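You operate a simulated robot arm through the tools that you are given. There is no shell and no other tool.

The job below is to be done with a simulated two-armed robot. You get a single attempt, and the scene is never put back.

## Task
Brush the mud off the brown shoe, then sweep the counter clean.
Fine: one hand steadies the shoe for the brushing; it ends on the grey mat, the red brush back where it was. Set down upright: red brush, brown shoe with a shoe tree. What is to be rubbed or washed off counts as gone when no trace of it is left.

Only the result counts: the job must be done as asked and must still hold three seconds after the hand-in. Knocking over, shifting, dropping, spilling or breaking anything else fails it.

## Robot
Two 7-joint arms with two-finger parallel grippers on one trunk, on a base that drives. Base frame: it is fixed to the floor where the robot stands at the start and does not move with it; the origin is under the middle of the robot, x ahead of it, y to its left, z up; the surface under the hand at the start is at about z = 910. Units: mm, degrees, N and s.
The left shoulder is at the start at [70, 134, 1276], the right one opposite. With the tool pointing down near the work surface each hand reaches from about 100 to 640 mm from the robot's upright axis, wherever it stands, measured 20 degrees to its own side. Places, roughly: dried mud on the counter [700, 300, 900]; grey mat [600, 500, 900]; red brush (8x5x8 cm) [500, 0, 900]. Payload 1.57 kg a hand.
The tool frame of a hand sits at the grasp point between the pads (the TCP): z along the fingers, y along the line on which they close. The tips reach 30 mm beyond it. The gripper opens to 80 mm. The fingers are 17 mm wide and 12 mm thick; the gripper's body (40 by 82 mm) begins 80 mm behind the TCP.
Orientation is told as [roll, pitch, yaw] about the base's x, y, z axes, in that order, counted from this pose: with the fingers straight down and closing along the base's y, the tool's x points along the base's -x, its y along +y and its z along -z.

## Interface
- The arms move only by the tool move_arm. It takes "left_moves", "right_moves" or both (then of equal length, played together; a hand with none holds still); each is one flat list of numbers, 7 for each row, row after row: the shift along the tool's x, y, z in mm, then the turn, a rotation vector about the tool's x, y, z in degrees, then the finger opening in mm, from 0 to 80. In form: [x, y, z, ax, ay, az, gripper, x, y, z, ax, ay, az, gripper, ...]. A call has 1 to 20 rows; each row shifts and turns the commanded pose from where the row before left it, along the tool's axes as they then stand. A row lasts 0.2 s, in which the tool goes at most 50 mm and 8.6 degrees; a call with a longer step from one row to the next is refused whole, and so is a gripper value outside its range. Where a pose cannot be reached the arm comes as near as it can. A force on the tool above 50 N (or 10 N above the force at the start of the call, whichever is more), or a blocked arm, ends the call early, and 0.2 s more pass. The fingers move at their own pace (about 153 mm/s each) and stop on an object; they squeeze with about 26 N. The grip force told is the motor's: it shows also when the fingers shut on nothing. Time passes only in rows, and 0.2 s behind the last, so rows that do not move let the fingers close. The reply holds the time, the measured pose of the TCP, the force on the tool along the base axes, the opening and the grip force, in the units named above and with some noise, with the torque about the TCP (base axes, N m) and any sound that the robot's microphone picked up, and new pictures: "views" is both (left out), scene, wrist or none (wrist: the cameras of the hands that moved).
- Cameras (640 x 400 px; columns grow to the right, rows downward): "scene" is now at [137.7, 37.5, 1507.7]; the picture's right is [0.27, -0.96, 0.00], its down [-0.57, -0.16, -0.80] and it looks along [0.77, 0.22, -0.60] (base axes); focal length 250 px, centre (320, 200). "left" rides on the left gripper at [72, 7, -122] in its tool frame; the picture's right is [-0.09, 1.00, 0.00], its down [-0.84, -0.08, -0.54] and it looks along [-0.54, -0.05, 0.84] (tool axes); focal length 238 px, centre (320, 200). "right" rides on the right gripper at [72, -7, -122] in its tool frame; the picture's right is [0.09, 1.00, 0.00], its down [-0.84, 0.08, -0.54] and it looks along [-0.54, 0.05, 0.84] (tool axes); focal length 238 px, centre (320, 200). There is no depth. A picture from a camera that has moved, and an enlarged one, comes with that camera's place and axes in the base frame and with its lens. The place of the scene camera against the robot may be out by one fixed shift of up to 18 mm in any direction.
- raise_lower(by): slides the trunk up (or, below 0, down) by that many mm; the arms and the scene camera ride with it, the base frame stays. It gives what a move gives, with no picture.
- drive_base(legs): drives the robot by 1 to 6 legs, each [ahead, left, turn to the left] in mm, mm and degrees, along the robot's own axes; the way and the turn of a leg run together, so that a leg with both is an arc; at most 1500 mm and 180 degrees a leg. The arms and the cameras ride along, it lands a little off, and it stops where it bumps. It gives what a move gives, and a new picture of the scene camera.
- head_to(pan, tilt): turns the head with the scene camera to pan (to the left, within 86 degrees either way) and tilt (down, from -29 to 69), counted from straight ahead of the robot. It gives what a move gives, and a new picture of the scene camera.
- close_up(camera, box): a new picture of the part [left, top, right, bottom] of that camera's present view, enlarged. No time passes.
- job_done(): hands the job in; it is judged then, once.

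Nothing tells you exact positions but the pictures and the camera data. Unless the task says otherwise, let go and move clear before handing in.

The tools are called as a command line: name --argument value ..., lists and objects as JSON in quotes. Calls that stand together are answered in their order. move_arm: Moves the arms, as the interface text tells. Its arguments: {"type":"object","properties":{"left_moves":{"type":"array","items":{"type":"number"}},"right_moves":{"type":"array","items":{"type":"number"}},"views":{"type":"string","enum":["both","scene","wrist","none"]}},"required":[]} The other tools are called the same way: raise_lower (by) slides the trunk up or down; drive_base (legs) drives the base; head_to (pan, tilt) turns the head that bears the scene camera; close_up (camera, box) takes an enlarged picture of a part of a camera's view; job_done () hands the job in.

At the start:

```text
t: 0.0
left_eef_pos: [337.3, 332.5, 1303.0]
left_orientation: [0.0, 0.0, 0.1]
left_force: [-0.4, 0.1, 0.7]
left_wrist_torque: [-0.01, 0.01, 0.01]
left_gripper_width: 80.0
left_grasp_force: 0.1
right_eef_pos: [388.7, -19.7, 1351.6]
right_orientation: [0.0, 0.0, 0.0]
right_force: [0.3, 0.0, -0.6]
right_wrist_torque: [0.0, -0.02, 0.01]
right_gripper_width: 79.9
right_grasp_force: 0.1
trunk travel left (down, up): [-850.0, 90.0]
robot x, y, heading: [-0.9, 2.1, -0.2]
head pan, tilt: [15.7, 36.6]
```

scene: 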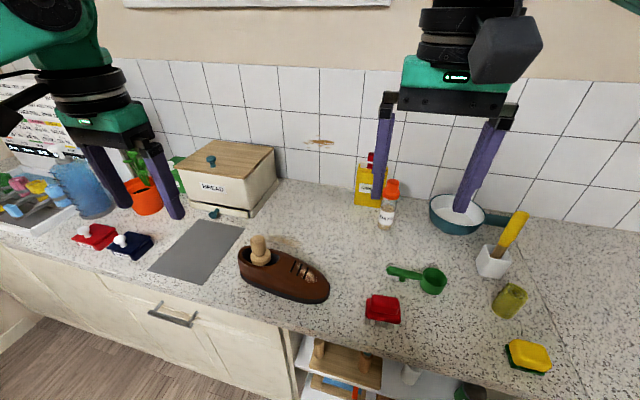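
right: 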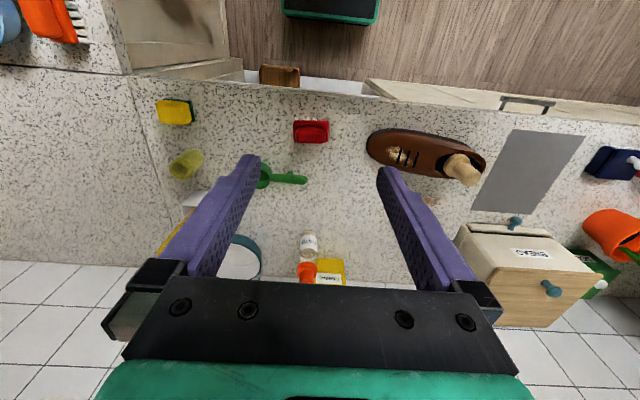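
left: 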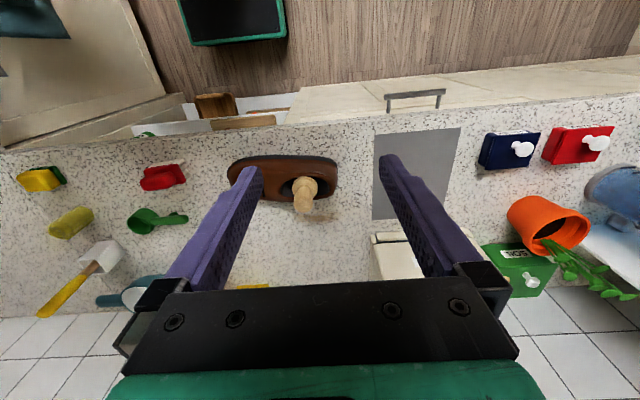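

I see the brown shoe with a shoe tree on the counter, the red brush to its right, the grey mat to its left and what looks like a mud patch behind the shoe. I'll take enlarged pictures first.

close_up --camera "scene" --box '[220, 210, 420, 335]'

close_up --camera "left" --box '[130, 120, 370, 270]'

close_up --camera "right" --box '[280, 100, 500, 238]'

close_up --camera "scene" --box '[60, 120, 340, 295]'

```text
3.20 times, centred on (320, 272) of scene
camera zoom: at [137.7, 37.5, 1507.7], right [0.27, -0.96, 0.0], down [-0.57, -0.16, -0.8], along [0.77, 0.22, -0.6], focal length 801 px, centre (320, -32)
```

zoom: 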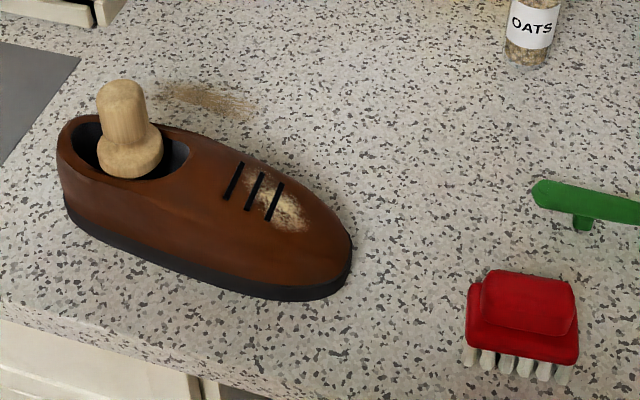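

```text
2.67 times, centred on (250, 195) of left
camera zoom: at [265.9, 338.8, 1423.3], right [0.09, 1.0, 0.0], down [0.84, -0.08, 0.54], along [0.54, -0.05, -0.84], focal length 636 px, centre (507, 213)
```

zoom: 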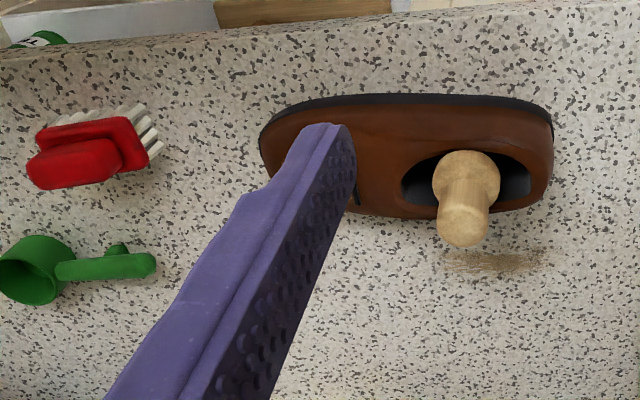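

```text
2.90 times, centred on (390, 169) of right
camera zoom: at [317.7, -27.4, 1475.1], right [-0.09, 1.0, 0.0], down [0.84, 0.08, 0.54], along [0.54, 0.05, -0.84], focal length 691 px, centre (117, 290)
```

zoom: 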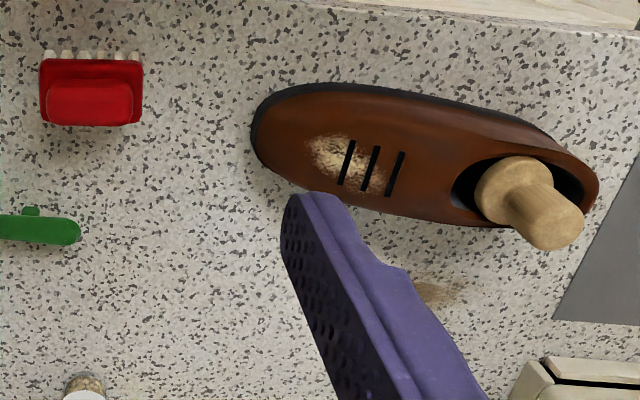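

```text
2.29 times, centred on (200, 208) of scene
camera zoom: at [137.7, 37.5, 1507.7], right [0.27, -0.96, 0.0], down [-0.57, -0.16, -0.8], along [0.77, 0.22, -0.6], focal length 572 px, centre (594, 183)
```

zoom: 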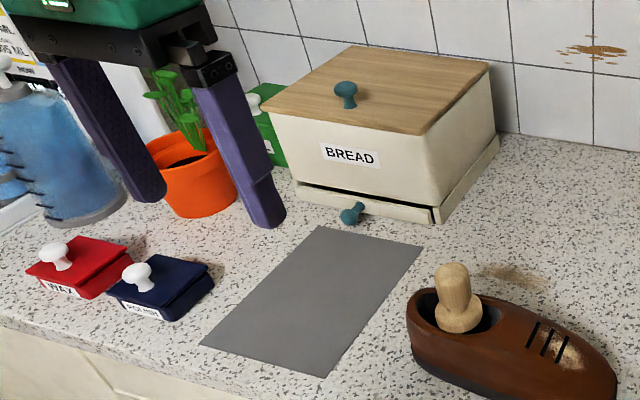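

The brush stands bristles-down near (480, -25), the shoe lies along y from about y=115 to 385 at x≈520, with its mud on the toe and laces, and the counter mud sits near (670, 307). I'll look around the floor and cabinets before driving.

head_to --pan 0 --tilt 65

head_to --pan 40 --tilt 60

head_to --pan -45 --tilt 50

head_to --pan 20 --tilt 52

```text
t: 0.9
left_eef_pos: [338.0, 332.3, 1302.4]
left_orientation: [0.0, 0.0, -0.1]
left_force: [0.5, 0.4, -0.5]
left_wrist_torque: [-0.01, 0.01, 0.03]
left_gripper_width: 79.9
left_grasp_force: 0.1
right_eef_pos: [389.4, -20.9, 1353.7]
right_orientation: [-0.1, 0.1, -0.1]
right_force: [-0.1, 0.2, -0.2]
right_wrist_torque: [-0.03, -0.02, 0.01]
right_gripper_width: 80.0
right_grasp_force: 0.0
trunk travel left (down, up): [-850.0, 90.0]
robot x, y, heading: [3.0, -0.5, 0.1]
head pan, tilt: [0.0, 65.0]
camera scene: at [114.5, 14.0, 1470.4], right [0.0, -1.0, 0.0], down [-0.91, 0.0, -0.42], along [0.42, 0.0, -0.91], focal length 250 px, centre (320, 200)
```

scene: 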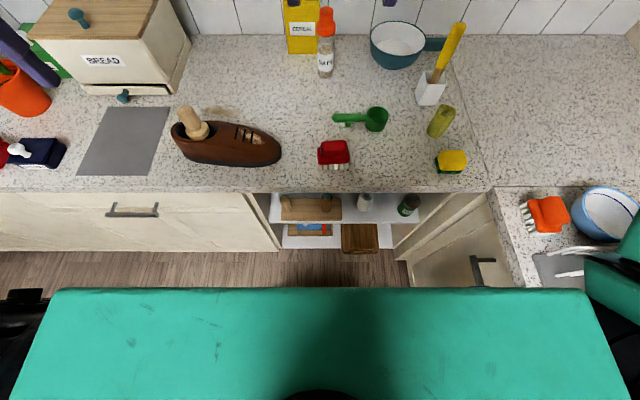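

```text
t: 2.0
left_eef_pos: [337.9, 331.2, 1302.5]
left_orientation: [0.0, 0.0, 0.0]
left_force: [0.1, 0.3, 0.9]
left_wrist_torque: [-0.01, 0.04, -0.01]
left_gripper_width: 80.4
left_grasp_force: 0.3
right_eef_pos: [388.9, -19.4, 1353.8]
right_orientation: [0.0, 0.0, 0.0]
right_force: [-0.4, -0.3, 0.6]
right_wrist_torque: [-0.03, -0.02, 0.04]
right_gripper_width: 80.1
right_grasp_force: 0.0
trunk travel left (down, up): [-850.0, 90.0]
robot x, y, heading: [0.3, -0.4, 0.0]
head pan, tilt: [40.0, 60.0]
camera scene: at [104.8, 56.6, 1475.9], right [0.64, -0.77, 0.0], down [-0.66, -0.56, -0.5], along [0.38, 0.32, -0.87], focal length 250 px, centre (320, 200)
```

scene: 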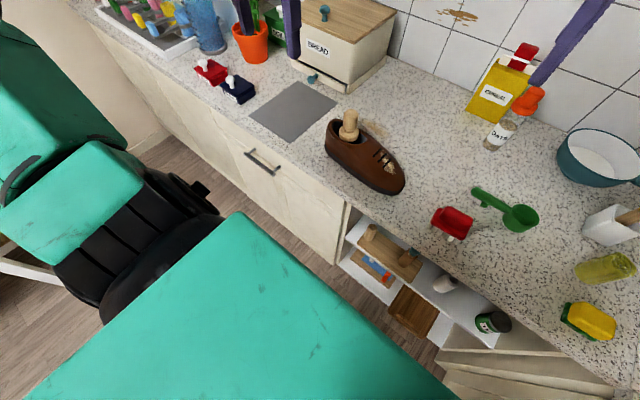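

```text
t: 3.6
left_eef_pos: [337.8, 332.5, 1301.9]
left_orientation: [0.0, 0.0, 0.0]
left_force: [-0.4, 0.2, 1.1]
left_wrist_torque: [-0.01, -0.01, -0.03]
left_gripper_width: 80.0
left_grasp_force: 0.1
right_eef_pos: [388.1, -20.1, 1353.4]
right_orientation: [0.0, 0.0, 0.0]
right_force: [-0.6, 0.7, 0.5]
right_wrist_torque: [-0.02, 0.04, 0.0]
right_gripper_width: 80.1
right_grasp_force: 0.2
trunk travel left (down, up): [-850.0, 90.0]
robot x, y, heading: [-0.1, -0.4, 0.0]
head pan, tilt: [-45.0, 50.0]
camera scene: at [108.3, -40.5, 1488.4], right [-0.71, -0.71, 0.0], down [-0.54, 0.54, -0.64], along [0.45, -0.45, -0.77], focal length 250 px, centre (320, 200)
```

scene: 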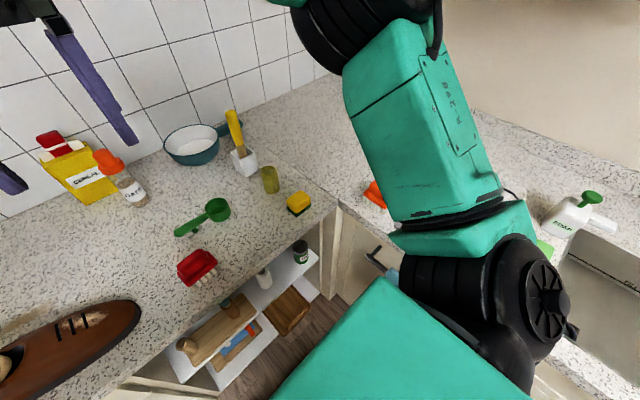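

```text
t: 5.0
left_eef_pos: [337.6, 331.8, 1303.0]
left_orientation: [-0.1, 0.0, -0.1]
left_force: [0.8, -0.1, 0.1]
left_wrist_torque: [0.01, -0.03, 0.03]
left_gripper_width: 80.1
left_grasp_force: 0.0
right_eef_pos: [389.7, -20.5, 1352.9]
right_orientation: [-0.1, -0.1, -0.1]
right_force: [-0.3, 0.3, 0.3]
right_wrist_torque: [0.0, 0.0, 0.02]
right_gripper_width: 79.7
right_grasp_force: 0.0
trunk travel left (down, up): [-850.0, 90.0]
robot x, y, heading: [1.5, -1.3, 0.0]
head pan, tilt: [20.0, 52.0]
camera scene: at [124.4, 39.5, 1485.8], right [0.34, -0.94, 0.0], down [-0.74, -0.27, -0.62], along [0.58, 0.21, -0.79], focal length 250 px, centre (320, 200)
```

scene: 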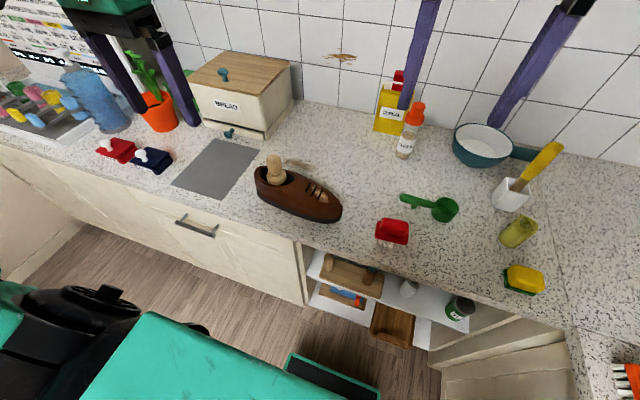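

The floor in front is clear, with the counter edge near x≈410 and the robot's base front near x≈210. I'll drive left and then ahead so that both arms can reach the brush, the shoe, the mud and the mat.

drive_base --legs '[[0, 240, 0], [120, 0, 0]]'

```text
t: 7.5
left_eef_pos: [453.3, 570.3, 1303.3]
left_orientation: [0.0, -0.1, 0.1]
left_force: [-0.9, 0.6, -0.2]
left_wrist_torque: [0.01, -0.01, 0.03]
left_gripper_width: 80.2
left_grasp_force: 0.1
right_eef_pos: [504.4, 217.7, 1355.0]
right_orientation: [-0.1, -0.2, 0.1]
right_force: [0.0, -0.9, -0.4]
right_wrist_torque: [-0.01, -0.05, 0.02]
right_gripper_width: 79.9
right_grasp_force: 0.1
trunk travel left (down, up): [-850.0, 90.0]
robot x, y, heading: [120.7, 236.7, 0.2]
head pan, tilt: [20.0, 52.0]
camera scene: at [239.4, 278.0, 1486.2], right [0.34, -0.94, 0.0], down [-0.74, -0.27, -0.62], along [0.58, 0.21, -0.79], focal length 250 px, centre (320, 200)
```

scene: 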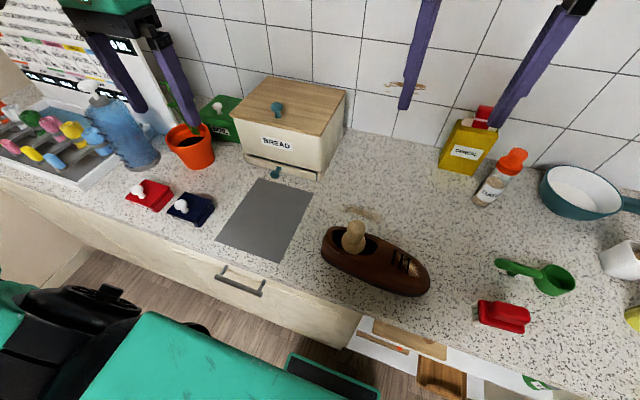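

The drive went fine. I'll bring the right hand above the brush and the left hand above the shoe-tree knob, to see both from close by.

move_arm --left_moves '[-5.9, -33.75, 12.9, 0, 0, 0, 80, -5.9, -33.75, 12.9, 0, 0, 0, 80, -5.9, -33.75, 12.9, 0, 0, 0, 80, -5.9, -33.75, 12.9, 0, 0, 0, 80, -5.9, -33.75, 12.9, 0, 0, 0, 80, -5.9, -33.75, 12.9, 0, 0, 0, 80, -5.9, -33.75, 12.9, 0, 0, 0, 80, -5.9, -33.75, 12.9, 0, 0, 0, 80]' --right_moves '[3, -31, 28.1, 0, 0, 0, 80, 3, -31, 28.1, 0, 0, 0, 80, 3, -31, 28.1, 0, 0, 0, 80, 3, -31, 28.1, 0, 0, 0, 80, 3, -31, 28.1, 0, 0, 0, 80, 3, -31, 28.1, 0, 0, 0, 80, 3, -31, 28.1, 0, 0, 0, 80, 3, -31, 28.1, 0, 0, 0, 80]' --views "both"

```text
t: 9.3
left_eef_pos: [506.7, 296.1, 1201.4]
left_orientation: [0.0, 0.1, 0.2]
left_force: [0.1, 0.9, 0.2]
left_wrist_torque: [0.01, -0.03, -0.02]
left_gripper_width: 80.0
left_grasp_force: 0.1
right_eef_pos: [485.8, -34.0, 1126.1]
right_orientation: [0.1, 0.0, 0.3]
right_force: [-1.2, -0.8, 0.5]
right_wrist_torque: [0.01, -0.02, -0.01]
right_gripper_width: 80.1
right_grasp_force: 0.1
trunk travel left (down, up): [-850.0, 90.0]
robot x, y, heading: [119.4, 239.4, 0.1]
head pan, tilt: [20.0, 52.0]
camera scene: at [245.8, 274.6, 1485.7], right [0.34, -0.94, 0.0], down [-0.74, -0.27, -0.62], along [0.58, 0.21, -0.79], focal length 250 px, centre (320, 200)
camera right: at [414.7, -41.1, 1249.6], right [-0.1, 1.0, 0.0], down [0.84, 0.08, 0.54], along [0.54, 0.05, -0.84], focal length 238 px, centre (320, 200)
camera left: at [435.0, 303.1, 1321.7], right [0.09, 1.0, 0.0], down [0.84, -0.08, 0.54], along [0.54, -0.05, -0.84], focal length 238 px, centre (320, 200)
```

scene: 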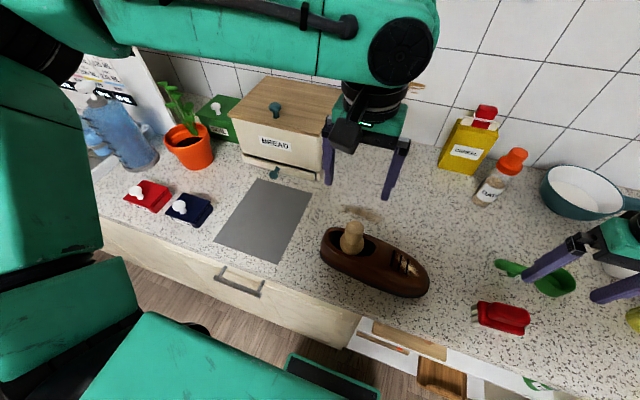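
right: 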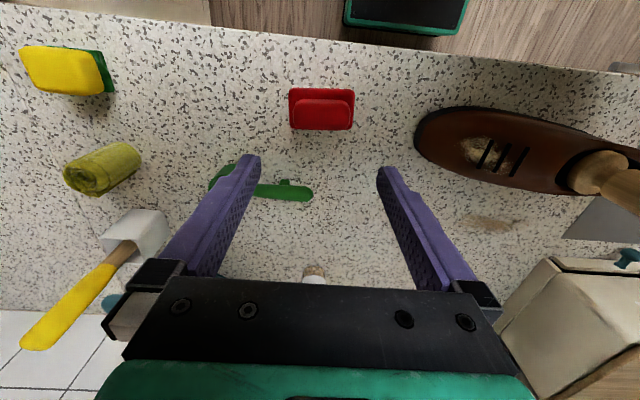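
left: 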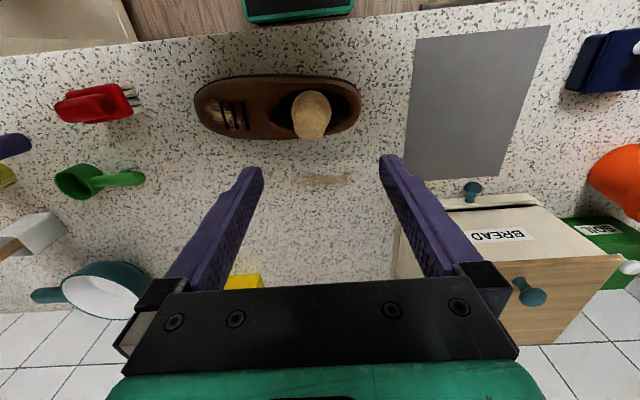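

I have rough positions: knob top about (505, 287, 1064), counter mud about (658, 296), shoe from y≈95 to 357 at x≈508. I'll look closer at the brush, the shoe mud and the knob.

close_up --camera "right" --box '[250, 70, 410, 170]'

close_up --camera "left" --box '[180, 60, 372, 180]'

close_up --camera "right" --box '[400, 90, 640, 240]'

close_up --camera "scene" --box '[300, 190, 550, 346]'

close_up --camera "left" --box '[40, 70, 200, 170]'

```text
4.00 times, centred on (330, 120) of right
camera zoom: at [414.7, -41.1, 1249.6], right [-0.1, 1.0, 0.0], down [0.84, 0.08, 0.54], along [0.54, 0.05, -0.84], focal length 953 px, centre (280, 520)
```

zoom: 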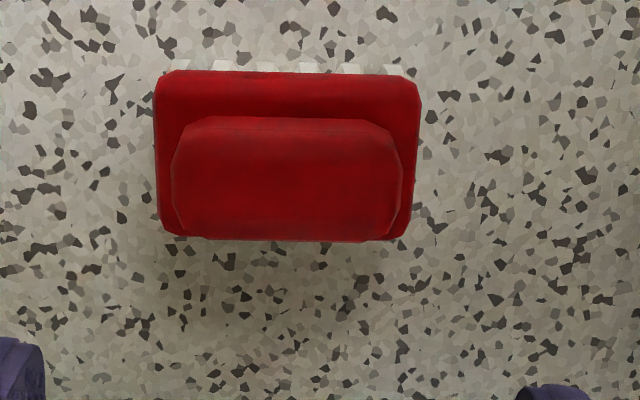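

```text
3.33 times, centred on (276, 120) of left
camera zoom: at [435.0, 303.1, 1321.7], right [0.09, 1.0, 0.0], down [0.84, -0.08, 0.54], along [0.54, -0.05, -0.84], focal length 794 px, centre (467, 467)
```

zoom: 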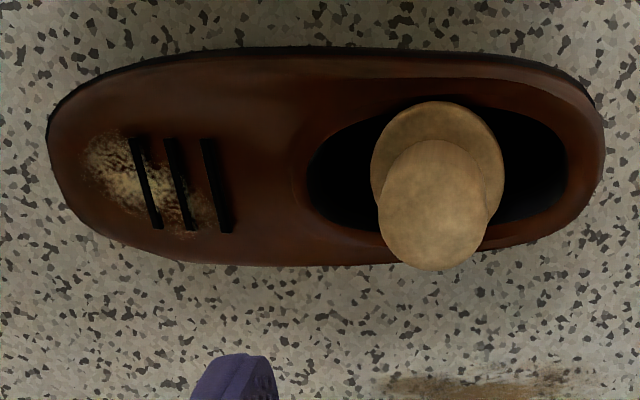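

```text
2.67 times, centred on (520, 165) of right
camera zoom: at [414.7, -41.1, 1249.6], right [-0.1, 1.0, 0.0], down [0.84, 0.08, 0.54], along [0.54, 0.05, -0.84], focal length 636 px, centre (-213, 293)
```

zoom: 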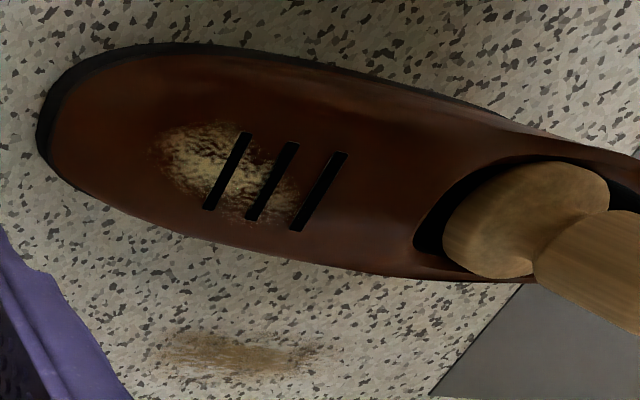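

```text
2.56 times, centred on (425, 268) of scene
camera zoom: at [245.8, 274.6, 1485.7], right [0.34, -0.94, 0.0], down [-0.74, -0.27, -0.62], along [0.58, 0.21, -0.79], focal length 641 px, centre (51, 26)
```

zoom: 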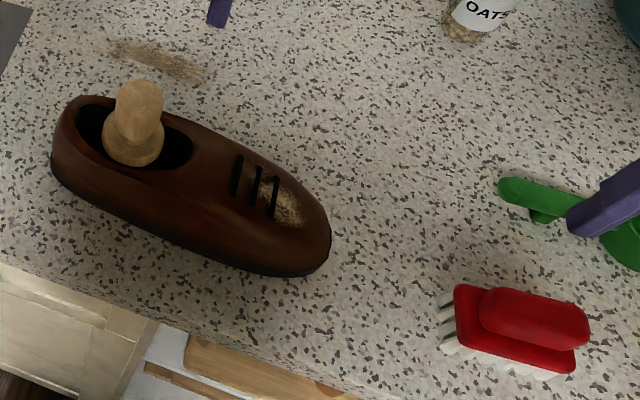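

```text
4.00 times, centred on (120, 120) of left
camera zoom: at [435.0, 303.1, 1321.7], right [0.09, 1.0, 0.0], down [0.84, -0.08, 0.54], along [0.54, -0.05, -0.84], focal length 953 px, centre (1120, 520)
```

zoom: 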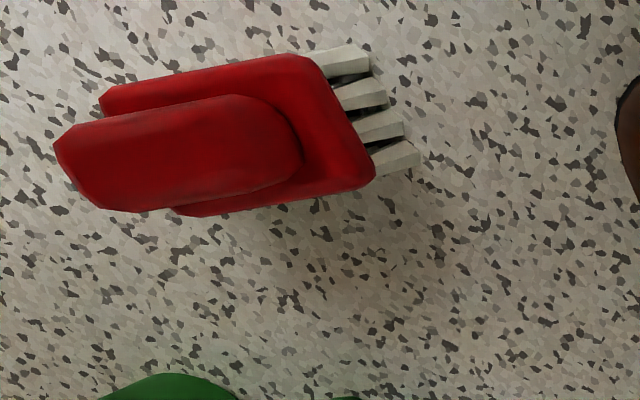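

The brush is centred near (479, -34), turned about 4°, with a handle about 32 mm wide and its top near z≈978. The knob axis is near (503, 286) and the shoe mud covers x 482–515, y 136–197 on a slope of about 21°. I'll turn the right hand to close across the handle and bring the left hand down over the knob.

move_arm --left_moves '[0.3, -0.92, 8.3, 0, 0, 0, 80, 0.3, -0.92, 8.3, 0, 0, 0, 80, 0.3, -0.92, 8.3, 0, 0, 0, 80, 0.3, -0.92, 8.3, 0, 0, 0, 80, 0.3, -0.92, 8.3, 0, 0, 0, 80, 0.3, -0.92, 8.3, 0, 0, 0, 80, 0.3, -0.92, 8.3, 0, 0, 0, 80, 0.3, -0.92, 8.3, 0, 0, 0, 80, 0.3, -0.92, 8.3, 0, 0, 0, 80, 0.3, -0.92, 8.3, 0, 0, 0, 80, 0.3, -0.92, 8.3, 0, 0, 0, 80]' --right_moves '[0, 0, 0, 0, 0, -8.5, 80, 0, 0, 0, 0, 0, -8.5, 80, 0, 0, 0, 0, 0, -8.5, 80, 0, 0, 0, 0, 0, -8.5, 80, 0, 0, 0, 0, 0, -8.5, 80, 0, 0, 0, 0, 0, -8.5, 80, 0, 0, 0, 0, 0, -8.5, 80, 0, 0, 0, 0, 0, -8.5, 80, 0, 0, 0, 0, 0, -8.5, 80, 0, 0, 0, 0, 0, -8.5, 80, 0, 0, 0, 0, 0, -8.5, 80]' --views "both"

```text
t: 11.8
left_eef_pos: [502.1, 289.6, 1108.8]
left_orientation: [0.0, -0.1, 0.1]
left_force: [-0.9, -0.2, 0.0]
left_wrist_torque: [0.02, -0.01, -0.06]
left_gripper_width: 79.8
left_grasp_force: 0.0
right_eef_pos: [485.9, -31.8, 1129.3]
right_orientation: [-0.1, 0.1, 93.7]
right_force: [-0.7, -0.5, 0.6]
right_wrist_torque: [0.01, 0.01, 0.0]
right_gripper_width: 79.9
right_grasp_force: 0.1
trunk travel left (down, up): [-850.0, 90.0]
robot x, y, heading: [117.6, 238.5, -0.0]
head pan, tilt: [20.0, 52.0]
camera scene: at [244.4, 276.9, 1485.8], right [0.34, -0.94, 0.0], down [-0.74, -0.27, -0.62], along [0.58, 0.21, -0.79], focal length 250 px, centre (320, 200)
camera right: at [497.4, -102.2, 1250.5], right [-0.99, -0.16, 0.0], down [-0.13, 0.83, 0.54], along [-0.09, 0.54, -0.84], focal length 238 px, centre (320, 200)
camera left: at [429.7, 295.4, 1228.2], right [0.09, 1.0, 0.0], down [0.84, -0.08, 0.54], along [0.54, -0.05, -0.84], focal length 238 px, centre (320, 200)
```

scene: 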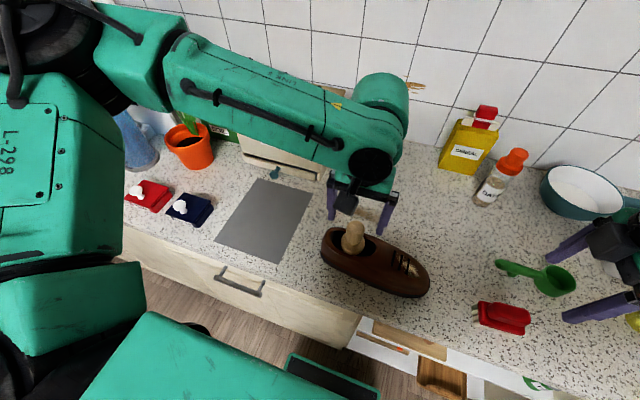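
right: 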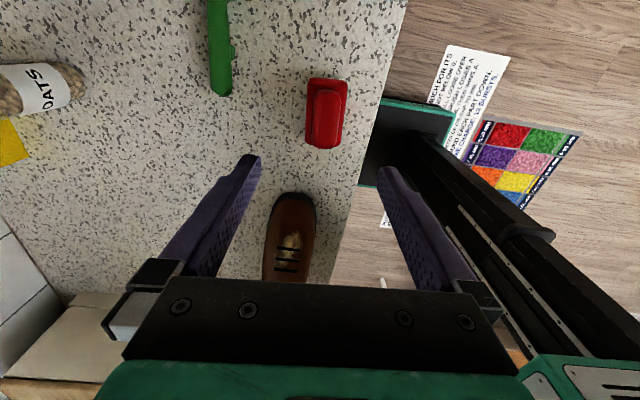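
left: 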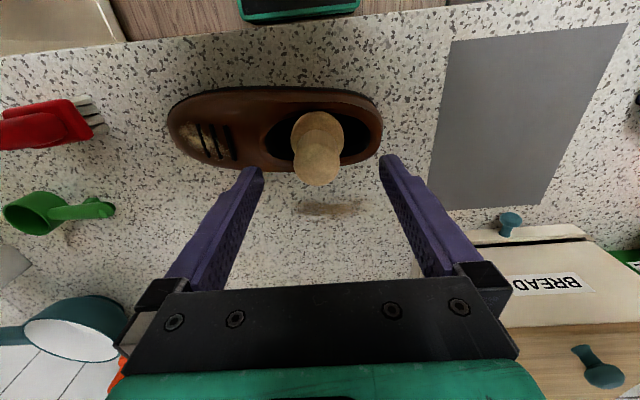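

The knob sits nearly centred between the left fingers. I'll check the brush closely from the turned right hand.

close_up --camera "right" --box '[256, 60, 400, 150]'

close_up --camera "left" --box '[150, 75, 406, 235]'

```text
4.44 times, centred on (328, 105) of right
camera zoom: at [497.4, -102.2, 1250.5], right [-0.99, -0.16, 0.0], down [-0.13, 0.83, 0.54], along [-0.09, 0.54, -0.84], focal length 1059 px, centre (284, 622)
```

zoom: 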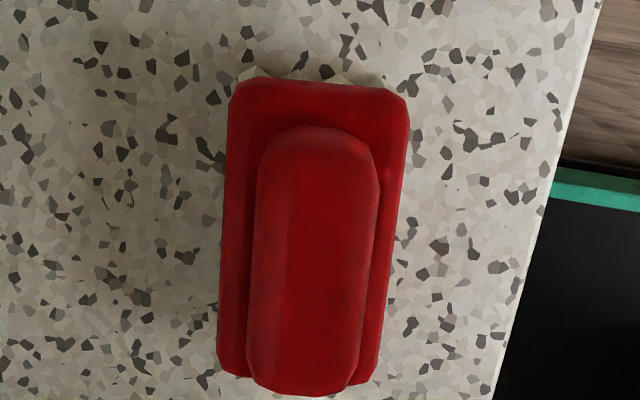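

```text
2.50 times, centred on (278, 155) of left
camera zoom: at [429.7, 295.4, 1228.2], right [0.09, 1.0, 0.0], down [0.84, -0.08, 0.54], along [0.54, -0.05, -0.84], focal length 596 px, centre (425, 312)
```

zoom: 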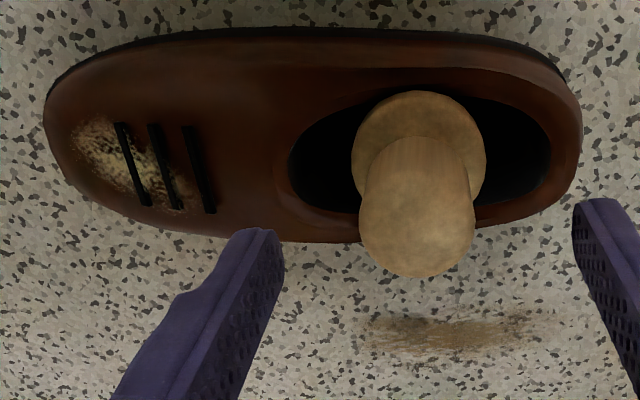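

The measurements agree: handle centre (478.5, -33), yaw about 95°, knob at (504, 287). I'll lower both hands to grasp height with the fingers open and check.

move_arm --left_moves '[-0.33, -0.43, 9.8, 0, 0, 0, 80, -0.33, -0.43, 9.8, 0, 0, 0, 80, -0.33, -0.43, 9.8, 0, 0, 0, 80, -0.33, -0.43, 9.8, 0, 0, 0, 80, -0.33, -0.43, 9.8, 0, 0, 0, 80, -0.33, -0.43, 9.8, 0, 0, 0, 80]' --right_moves '[0.07, 1.24, 25.5, 0, 0, -0.2, 80, 0.07, 1.24, 25.5, 0, 0, -0.2, 80, 0.07, 1.24, 25.5, 0, 0, -0.2, 80, 0.07, 1.24, 25.5, 0, 0, -0.2, 80, 0.07, 1.24, 25.5, 0, 0, -0.2, 80, 0.07, 1.24, 25.5, 0, 0, -0.2, 80]' --views "both"

```text
t: 13.2
left_eef_pos: [502.2, 289.2, 1049.2]
left_orientation: [-0.1, -0.1, 0.1]
left_force: [-0.9, 0.0, 0.5]
left_wrist_torque: [-0.01, 0.01, 0.02]
left_gripper_width: 79.9
left_grasp_force: 0.0
left hand out of reach, approached as far as the arm can: row 6
right_eef_pos: [478.6, -32.5, 976.1]
right_orientation: [0.0, 0.0, 94.8]
right_force: [0.8, 0.5, 0.4]
right_wrist_torque: [-0.01, -0.02, 0.0]
right_gripper_width: 80.2
right_grasp_force: 0.1
trunk travel left (down, up): [-850.0, 90.0]
robot x, y, heading: [118.2, 236.2, 0.1]
head pan, tilt: [20.0, 52.0]
camera scene: at [244.2, 276.8, 1485.8], right [0.34, -0.94, 0.0], down [-0.74, -0.27, -0.62], along [0.58, 0.21, -0.79], focal length 250 px, centre (320, 200)
camera right: at [491.5, -103.1, 1098.4], right [-0.98, -0.18, 0.0], down [-0.15, 0.83, 0.54], along [-0.09, 0.53, -0.84], focal length 238 px, centre (320, 200)
camera left: at [431.2, 296.6, 1170.8], right [0.09, 1.0, 0.0], down [0.84, -0.07, 0.54], along [0.54, -0.05, -0.84], focal length 238 px, centre (320, 200)
```

scene: 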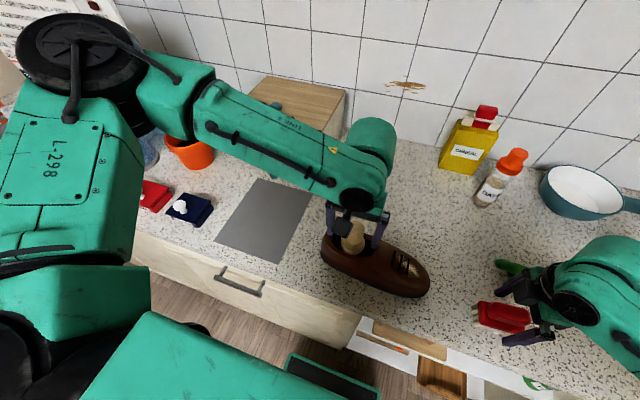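
right: 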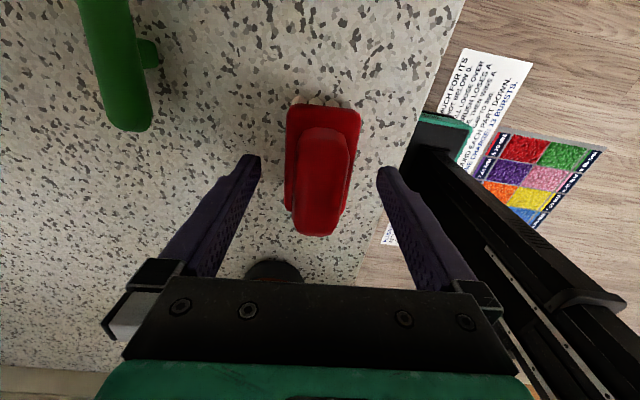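
left: 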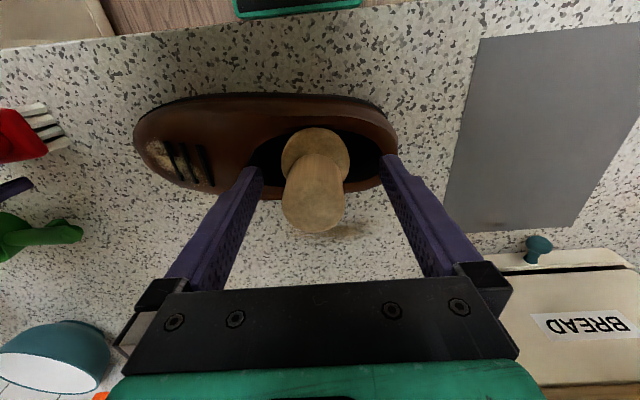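

Both hands are at the grasp poses, the left one just at the edge of its reach. I'll close the right hand on the brush handle and test a small yaw of the left hand to free it from its limit.

move_arm --left_moves '[0, 0, 0, 0, 0, 5, 80, 0, 0, 0, 0, 0, 5, 80, 0, 0, 0, 0, 0, 5, 80]' --right_moves '[0, 0, 2, 0, 0, 0, 10, 0, 0, 0, 0, 0, 0, 10, 0, 0, 0, 0, 0, 0, 10]' --views "wrist"

```text
t: 13.9
left_eef_pos: [502.0, 289.4, 1051.8]
left_orientation: [0.1, 0.0, -15.1]
left_force: [-0.1, -0.2, 1.0]
left_wrist_torque: [-0.04, -0.01, 0.0]
left_gripper_width: 80.1
left_grasp_force: 0.0
right_eef_pos: [479.2, -32.7, 975.8]
right_orientation: [-0.3, 0.2, 94.8]
right_force: [2.7, -2.0, 15.8]
right_wrist_torque: [0.16, -0.03, 0.02]
right_gripper_width: 47.0
right_grasp_force: 26.1
trunk travel left (down, up): [-850.0, 90.0]
robot x, y, heading: [115.5, 235.8, 0.1]
head pan, tilt: [20.0, 52.0]
camera right: at [490.8, -102.7, 1097.6], right [-0.98, -0.17, 0.0], down [-0.15, 0.83, 0.54], along [-0.09, 0.53, -0.84], focal length 238 px, centre (320, 200)
camera left: at [433.4, 315.4, 1171.9], right [0.35, 0.94, 0.0], down [0.79, -0.29, 0.54], along [0.51, -0.19, -0.84], focal length 238 px, centre (320, 200)
```

right: 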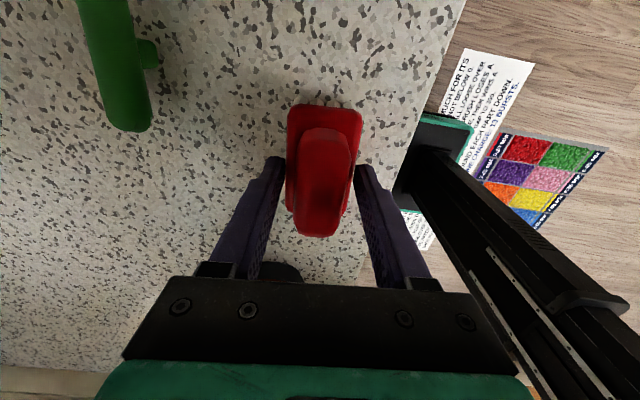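
left: 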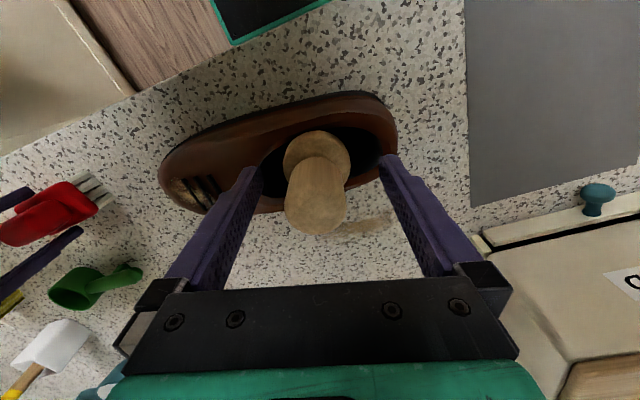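

The right fingers stopped at 47 mm, so the tips caught the brush's wide plate instead of the handle. I'll open, rise about 13 mm and close again, while the left hand centres on the knob.

move_arm --left_moves '[0, 0, 0, 0, 0, 0, 80, 0, 0, 0, 0, 0, 0, 80, -1.2, -0.9, 0, 0, 0, 0, 80, -1.2, -0.9, 0, 0, 0, 0, 80, 0, 0, 0, 0, 0, 0, 80, 0, 0, 0, 0, 0, 0, 80]' --right_moves '[0, 0, -1, 0, 0, 0, 70, 0, 0, 0, 0, 0, 0, 70, 0, 0, -13, 0, 0, 0, 70, 0, 0, 0, 0, 0, 0, 10, 0, 0, 0, 0, 0, 0, 10, 0, 0, 0, 0, 0, 0, 10]' --views "both"

```text
t: 15.3
left_eef_pos: [503.4, 290.1, 1051.6]
left_orientation: [-0.1, -0.1, -14.9]
left_force: [-0.9, 0.4, -0.3]
left_wrist_torque: [0.01, 0.0, 0.04]
left_gripper_width: 80.0
left_grasp_force: 0.0
right_eef_pos: [478.0, -31.2, 987.4]
right_orientation: [0.1, 0.0, 94.8]
right_force: [0.4, 0.4, -0.3]
right_wrist_torque: [-0.03, 0.03, 0.02]
right_gripper_width: 29.3
right_grasp_force: 25.8
trunk travel left (down, up): [-850.0, 90.0]
robot x, y, heading: [119.5, 239.6, 0.3]
head pan, tilt: [20.0, 52.0]
camera scene: at [244.1, 276.9, 1485.8], right [0.34, -0.94, 0.0], down [-0.74, -0.27, -0.62], along [0.58, 0.21, -0.79], focal length 250 px, centre (320, 200)
camera right: at [491.4, -102.4, 1109.6], right [-0.98, -0.17, 0.0], down [-0.15, 0.83, 0.54], along [-0.09, 0.53, -0.84], focal length 238 px, centre (320, 200)
camera left: at [435.9, 314.8, 1172.4], right [0.34, 0.94, 0.0], down [0.79, -0.29, 0.54], along [0.51, -0.19, -0.84], focal length 238 px, centre (320, 200)
```

scene: 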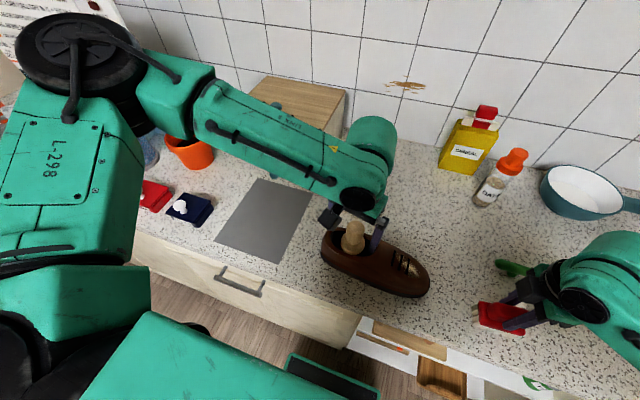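
right: 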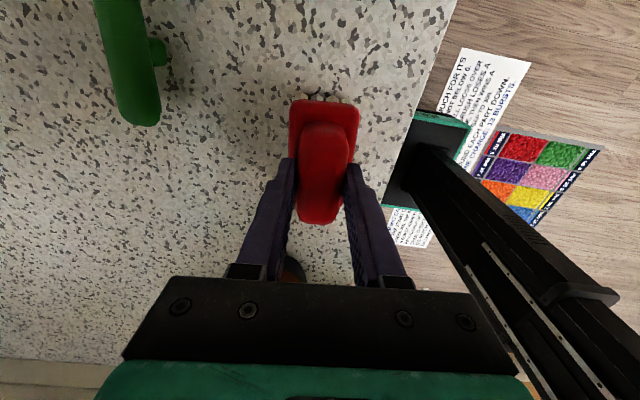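
left: 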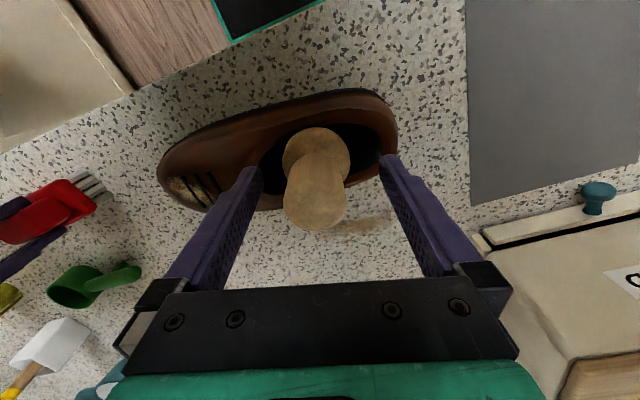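

The brush handle is held at 29.3 mm. Now I'll close the left hand on the shoe-tree knob.

move_arm --left_moves '[0, 0, 0, 0, 0, 0, 45, 0, 0, 0, 0, 0, 0, 20, 0, 0, 0, 0, 0, 0, 20, 0, 0, 0, 0, 0, 0, 20]' --views "both"

```text
t: 16.4
left_eef_pos: [505.2, 288.7, 1052.6]
left_orientation: [-0.1, -0.1, -14.9]
left_force: [0.3, -1.9, 0.2]
left_wrist_torque: [0.08, -0.02, -0.04]
left_gripper_width: 34.6
left_grasp_force: 25.7
right_eef_pos: [477.7, -30.9, 988.5]
right_orientation: [0.0, 0.0, 94.8]
right_force: [-1.0, -0.7, 0.1]
right_wrist_torque: [-0.03, 0.03, -0.01]
right_gripper_width: 29.3
right_grasp_force: 26.1
trunk travel left (down, up): [-850.0, 90.0]
robot x, y, heading: [120.2, 236.1, 0.3]
head pan, tilt: [20.0, 52.0]
camera scene: at [244.1, 276.3, 1485.8], right [0.34, -0.94, 0.0], down [-0.74, -0.27, -0.62], along [0.58, 0.21, -0.79], focal length 250 px, centre (320, 200)
camera left: at [435.8, 314.3, 1172.4], right [0.34, 0.94, 0.0], down [0.79, -0.29, 0.54], along [0.51, -0.19, -0.84], focal length 238 px, centre (320, 200)
```

scene: 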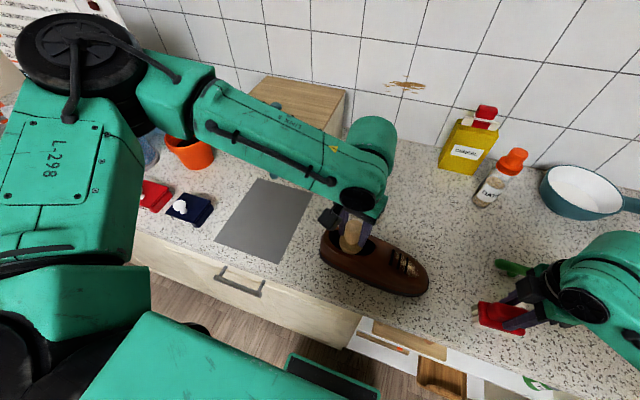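
left: 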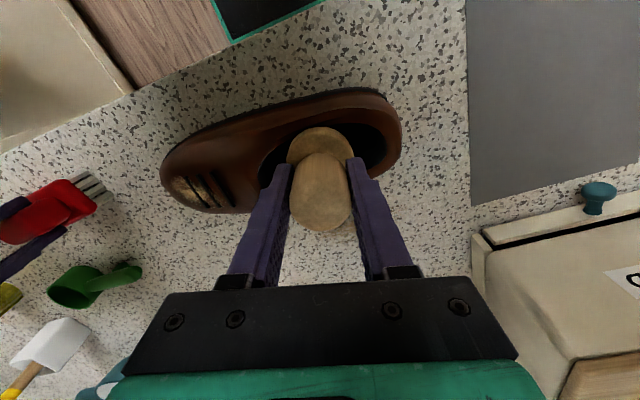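

The knob is held at 34.6 mm and the left hand now steadies the shoe. I'll lift the brush, carry it above the shoe's toe and tilt it about 20° to match the slope.

move_arm --right_moves '[0, 0, -33, 0, 0, 0, 10, 0, 0, -33, 0, 0, 0, 10, 0, 0, -33, 0, 0, 0, 10, 0, 0, -33, 0, 0, 0, 10, -33.3, -7.1, 0, 0, 0, 0, 10, -33.3, -7.1, 0, 0, 0, 0, 10, -33.3, -7.1, 0, 0, 0, 0, 10, -33.3, -7.1, 0, 0, 0, 0, 10, -33.3, -7.1, 0, 0, 0, 0, 10, 0, 0, 0, 0, -6.67, 0, 10, 0, 0, 0, 0, -6.67, 0, 10, 0, 0, 0, 0, -6.66, 0, 10]' --views "both"

```text
t: 18.9
left_eef_pos: [504.4, 289.0, 1052.2]
left_orientation: [0.1, -0.1, -14.9]
left_force: [0.6, 1.6, 0.3]
left_wrist_torque: [0.02, -0.05, 0.06]
left_gripper_width: 34.5
left_grasp_force: 26.6
right_eef_pos: [499.2, 136.3, 1119.6]
right_orientation: [-0.1, -20.2, 94.8]
right_force: [-0.2, 0.6, -0.6]
right_wrist_torque: [0.04, -0.01, 0.01]
right_gripper_width: 29.2
right_grasp_force: 25.2
trunk travel left (down, up): [-850.0, 90.0]
robot x, y, heading: [118.8, 240.6, 0.1]
head pan, tilt: [20.0, 52.0]
camera scene: at [243.7, 276.7, 1485.8], right [0.34, -0.94, 0.0], down [-0.74, -0.27, -0.62], along [0.58, 0.21, -0.79], focal length 250 px, centre (320, 200)
camera right: at [515.1, 28.3, 1209.9], right [-0.98, -0.17, -0.03], down [-0.13, 0.59, 0.8], along [-0.12, 0.79, -0.6], focal length 238 px, centre (320, 200)
```

scene: 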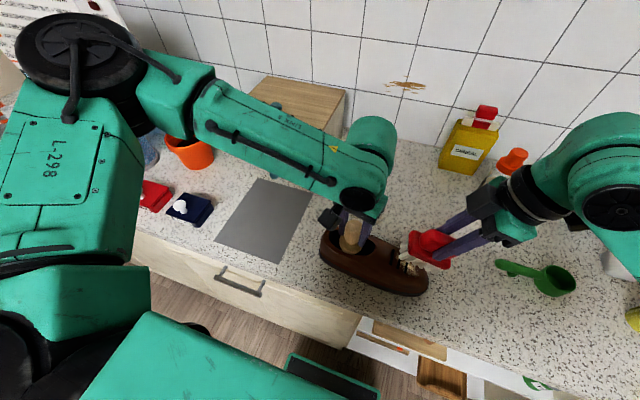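
right: 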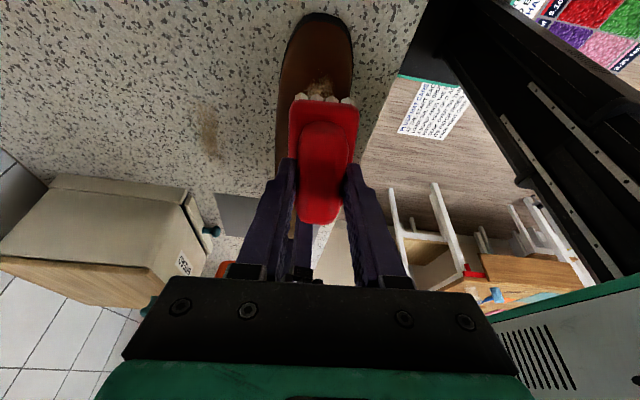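

The brush hangs tilted above the laces. I'll lower it in steps, checking the force.

move_arm --right_moves '[6.84, 0, 18.8, 0, 0, 0, 10, 6.84, 0, 18.8, 0, 0, 0, 10]' --views "both"

close_up --camera "scene" --box '[320, 190, 520, 315]'

```text
t: 19.6
left_eef_pos: [504.7, 289.3, 1052.0]
left_orientation: [-0.1, -0.2, -14.9]
left_force: [-1.3, -0.4, 0.4]
left_wrist_torque: [-0.04, 0.02, -0.14]
left_gripper_width: 34.7
left_grasp_force: 25.7
right_eef_pos: [499.6, 137.3, 1080.2]
right_orientation: [0.0, -20.0, 94.8]
right_force: [0.0, -0.8, -0.9]
right_wrist_torque: [-0.02, 0.02, 0.03]
right_gripper_width: 29.0
right_grasp_force: 25.8
trunk travel left (down, up): [-850.0, 90.0]
robot x, y, heading: [122.2, 237.6, 0.4]
head pan, tilt: [20.0, 52.0]
camera scene: at [243.9, 277.1, 1485.8], right [0.34, -0.94, 0.0], down [-0.74, -0.27, -0.62], along [0.58, 0.21, -0.79], focal length 250 px, centre (320, 200)
camera right: at [515.7, 28.6, 1169.6], right [-0.99, -0.17, -0.03], down [-0.13, 0.59, 0.8], along [-0.12, 0.79, -0.6], focal length 238 px, centre (320, 200)
```

scene: 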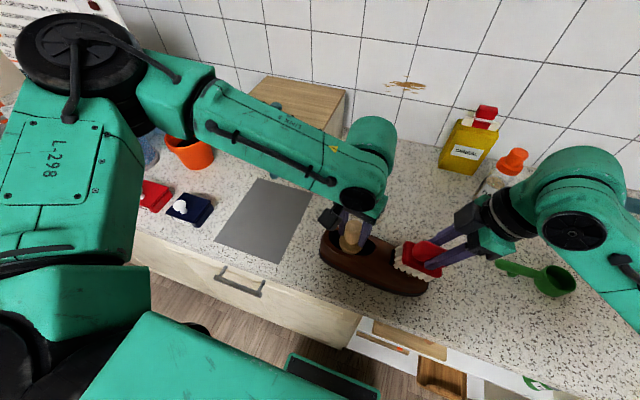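
right: 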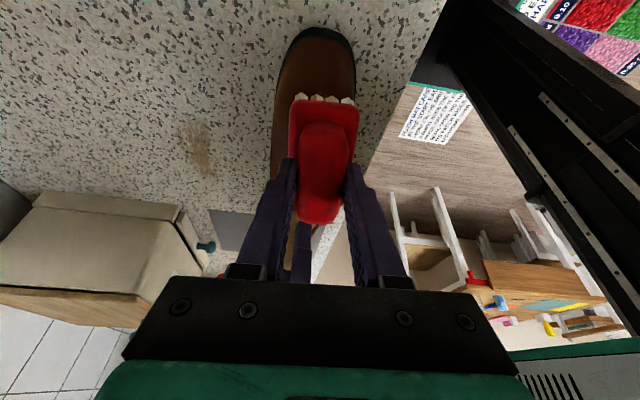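

```text
3.20 times, centred on (420, 252) of scene
camera zoom: at [243.9, 277.1, 1485.8], right [0.34, -0.94, 0.0], down [-0.74, -0.27, -0.62], along [0.58, 0.21, -0.79], focal length 801 px, centre (0, 32)
```

zoom: 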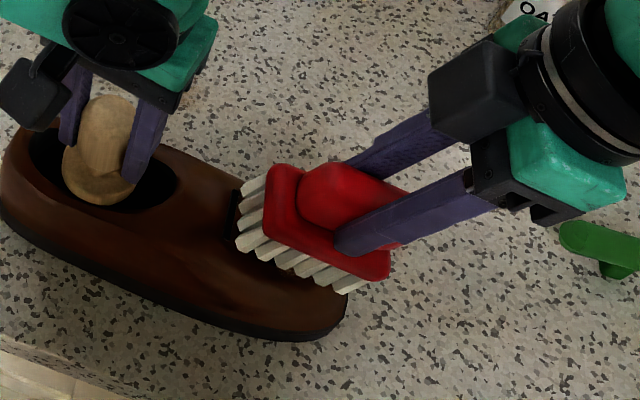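

The bristles are just above the mud now. I'll keep lowering in small steps to contact.

move_arm --right_moves '[1.03, 0, 2.82, 0, 0, 0, 10, 1.03, 0, 2.82, 0, 0, 0, 10]' --views "none"

move_arm --right_moves '[0.68, 0, 1.88, 0, 0, 0, 10, 0.68, 0, 1.88, 0, 0, 0, 10]' --views "none"

move_arm --right_moves '[0.68, 0, 1.88, 0, 0, 0, 10]' --views "none"

```text
t: 20.1
left_eef_pos: [504.2, 289.1, 1050.7]
left_orientation: [-0.2, -0.2, -14.9]
left_force: [-2.1, 0.6, -0.4]
left_wrist_torque: [-0.04, 0.11, -0.09]
left_gripper_width: 34.4
left_grasp_force: 25.9
right_eef_pos: [498.9, 138.4, 1074.8]
right_orientation: [0.0, -20.0, 94.8]
right_force: [0.2, 0.6, -1.4]
right_wrist_torque: [0.0, 0.01, 0.0]
right_gripper_width: 29.3
right_grasp_force: 25.7
trunk travel left (down, up): [-850.0, 90.0]
robot x, y, heading: [121.7, 234.9, 0.2]
head pan, tilt: [20.0, 52.0]
```

```text
t: 20.8
left_eef_pos: [503.4, 288.6, 1051.8]
left_orientation: [-0.1, -0.1, -14.9]
left_force: [-1.8, -1.3, 0.4]
left_wrist_torque: [-0.03, 0.1, -0.15]
left_gripper_width: 34.6
left_grasp_force: 25.7
right_eef_pos: [498.8, 137.1, 1070.3]
right_orientation: [0.0, -20.0, 94.7]
right_force: [-0.7, -0.6, -1.1]
right_wrist_torque: [0.0, 0.03, 0.04]
right_gripper_width: 29.3
right_grasp_force: 26.1
trunk travel left (down, up): [-850.0, 90.0]
robot x, y, heading: [120.0, 238.2, -0.1]
head pan, tilt: [20.0, 52.0]
```

```text
t: 21.1
left_eef_pos: [503.8, 289.5, 1050.8]
left_orientation: [-0.1, 0.0, -14.9]
left_force: [-1.9, 0.1, 0.3]
left_wrist_torque: [-0.07, 0.16, -0.12]
left_gripper_width: 34.5
left_grasp_force: 26.2
right_eef_pos: [498.5, 137.1, 1068.4]
right_orientation: [0.0, -20.1, 94.9]
right_force: [-0.8, -0.9, -0.6]
right_wrist_torque: [0.01, 0.01, -0.02]
right_gripper_width: 29.1
right_grasp_force: 26.6
trunk travel left (down, up): [-850.0, 90.0]
robot x, y, heading: [119.7, 237.0, -0.1]
head pan, tilt: [20.0, 52.0]
```

close_up --camera "scene" --box '[380, 225, 460, 300]'

close_up --camera "right" --box '[256, 10, 400, 120]'

move_arm --right_moves '[0.68, 0, 1.88, 0, 0, 0, 10]' --views "none"

```text
5.33 times, centred on (420, 262) of scene
camera zoom: at [243.8, 276.9, 1485.8], right [0.34, -0.94, 0.0], down [-0.74, -0.27, -0.62], along [0.58, 0.21, -0.79], focal length 1336 px, centre (-213, -133)
```

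zoom: 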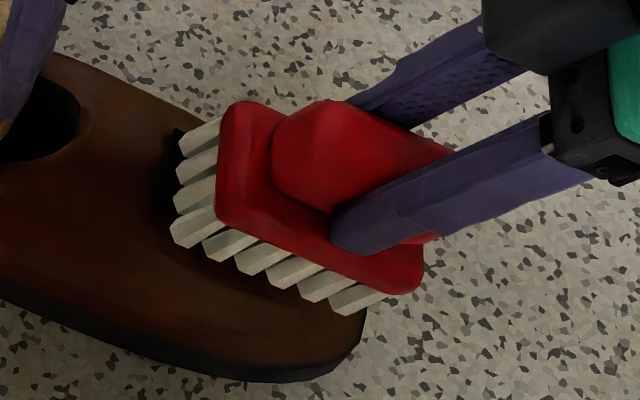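

```text
3.64 times, centred on (328, 65) of right
camera zoom: at [515.5, 29.0, 1157.6], right [-0.98, -0.17, -0.03], down [-0.13, 0.59, 0.8], along [-0.12, 0.79, -0.6], focal length 867 px, centre (291, 691)
```

zoom: 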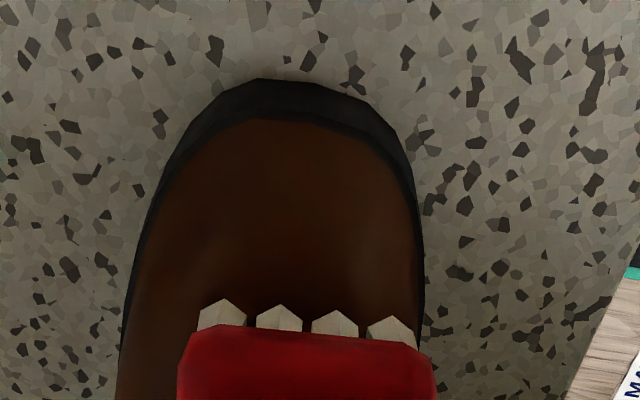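

```text
t: 21.6
left_eef_pos: [504.7, 288.8, 1051.3]
left_orientation: [-0.1, -0.1, -15.0]
left_force: [-1.8, -0.5, -0.3]
left_wrist_torque: [-0.06, 0.15, -0.09]
left_gripper_width: 34.5
left_grasp_force: 25.9
right_eef_pos: [499.1, 137.4, 1064.3]
right_orientation: [0.0, -19.9, 94.7]
right_force: [0.0, -0.3, -0.6]
right_wrist_torque: [-0.02, -0.02, 0.02]
right_gripper_width: 29.2
right_grasp_force: 26.4
trunk travel left (down, up): [-850.0, 90.0]
robot x, y, heading: [119.4, 235.4, 0.1]
head pan, tilt: [20.0, 52.0]
```

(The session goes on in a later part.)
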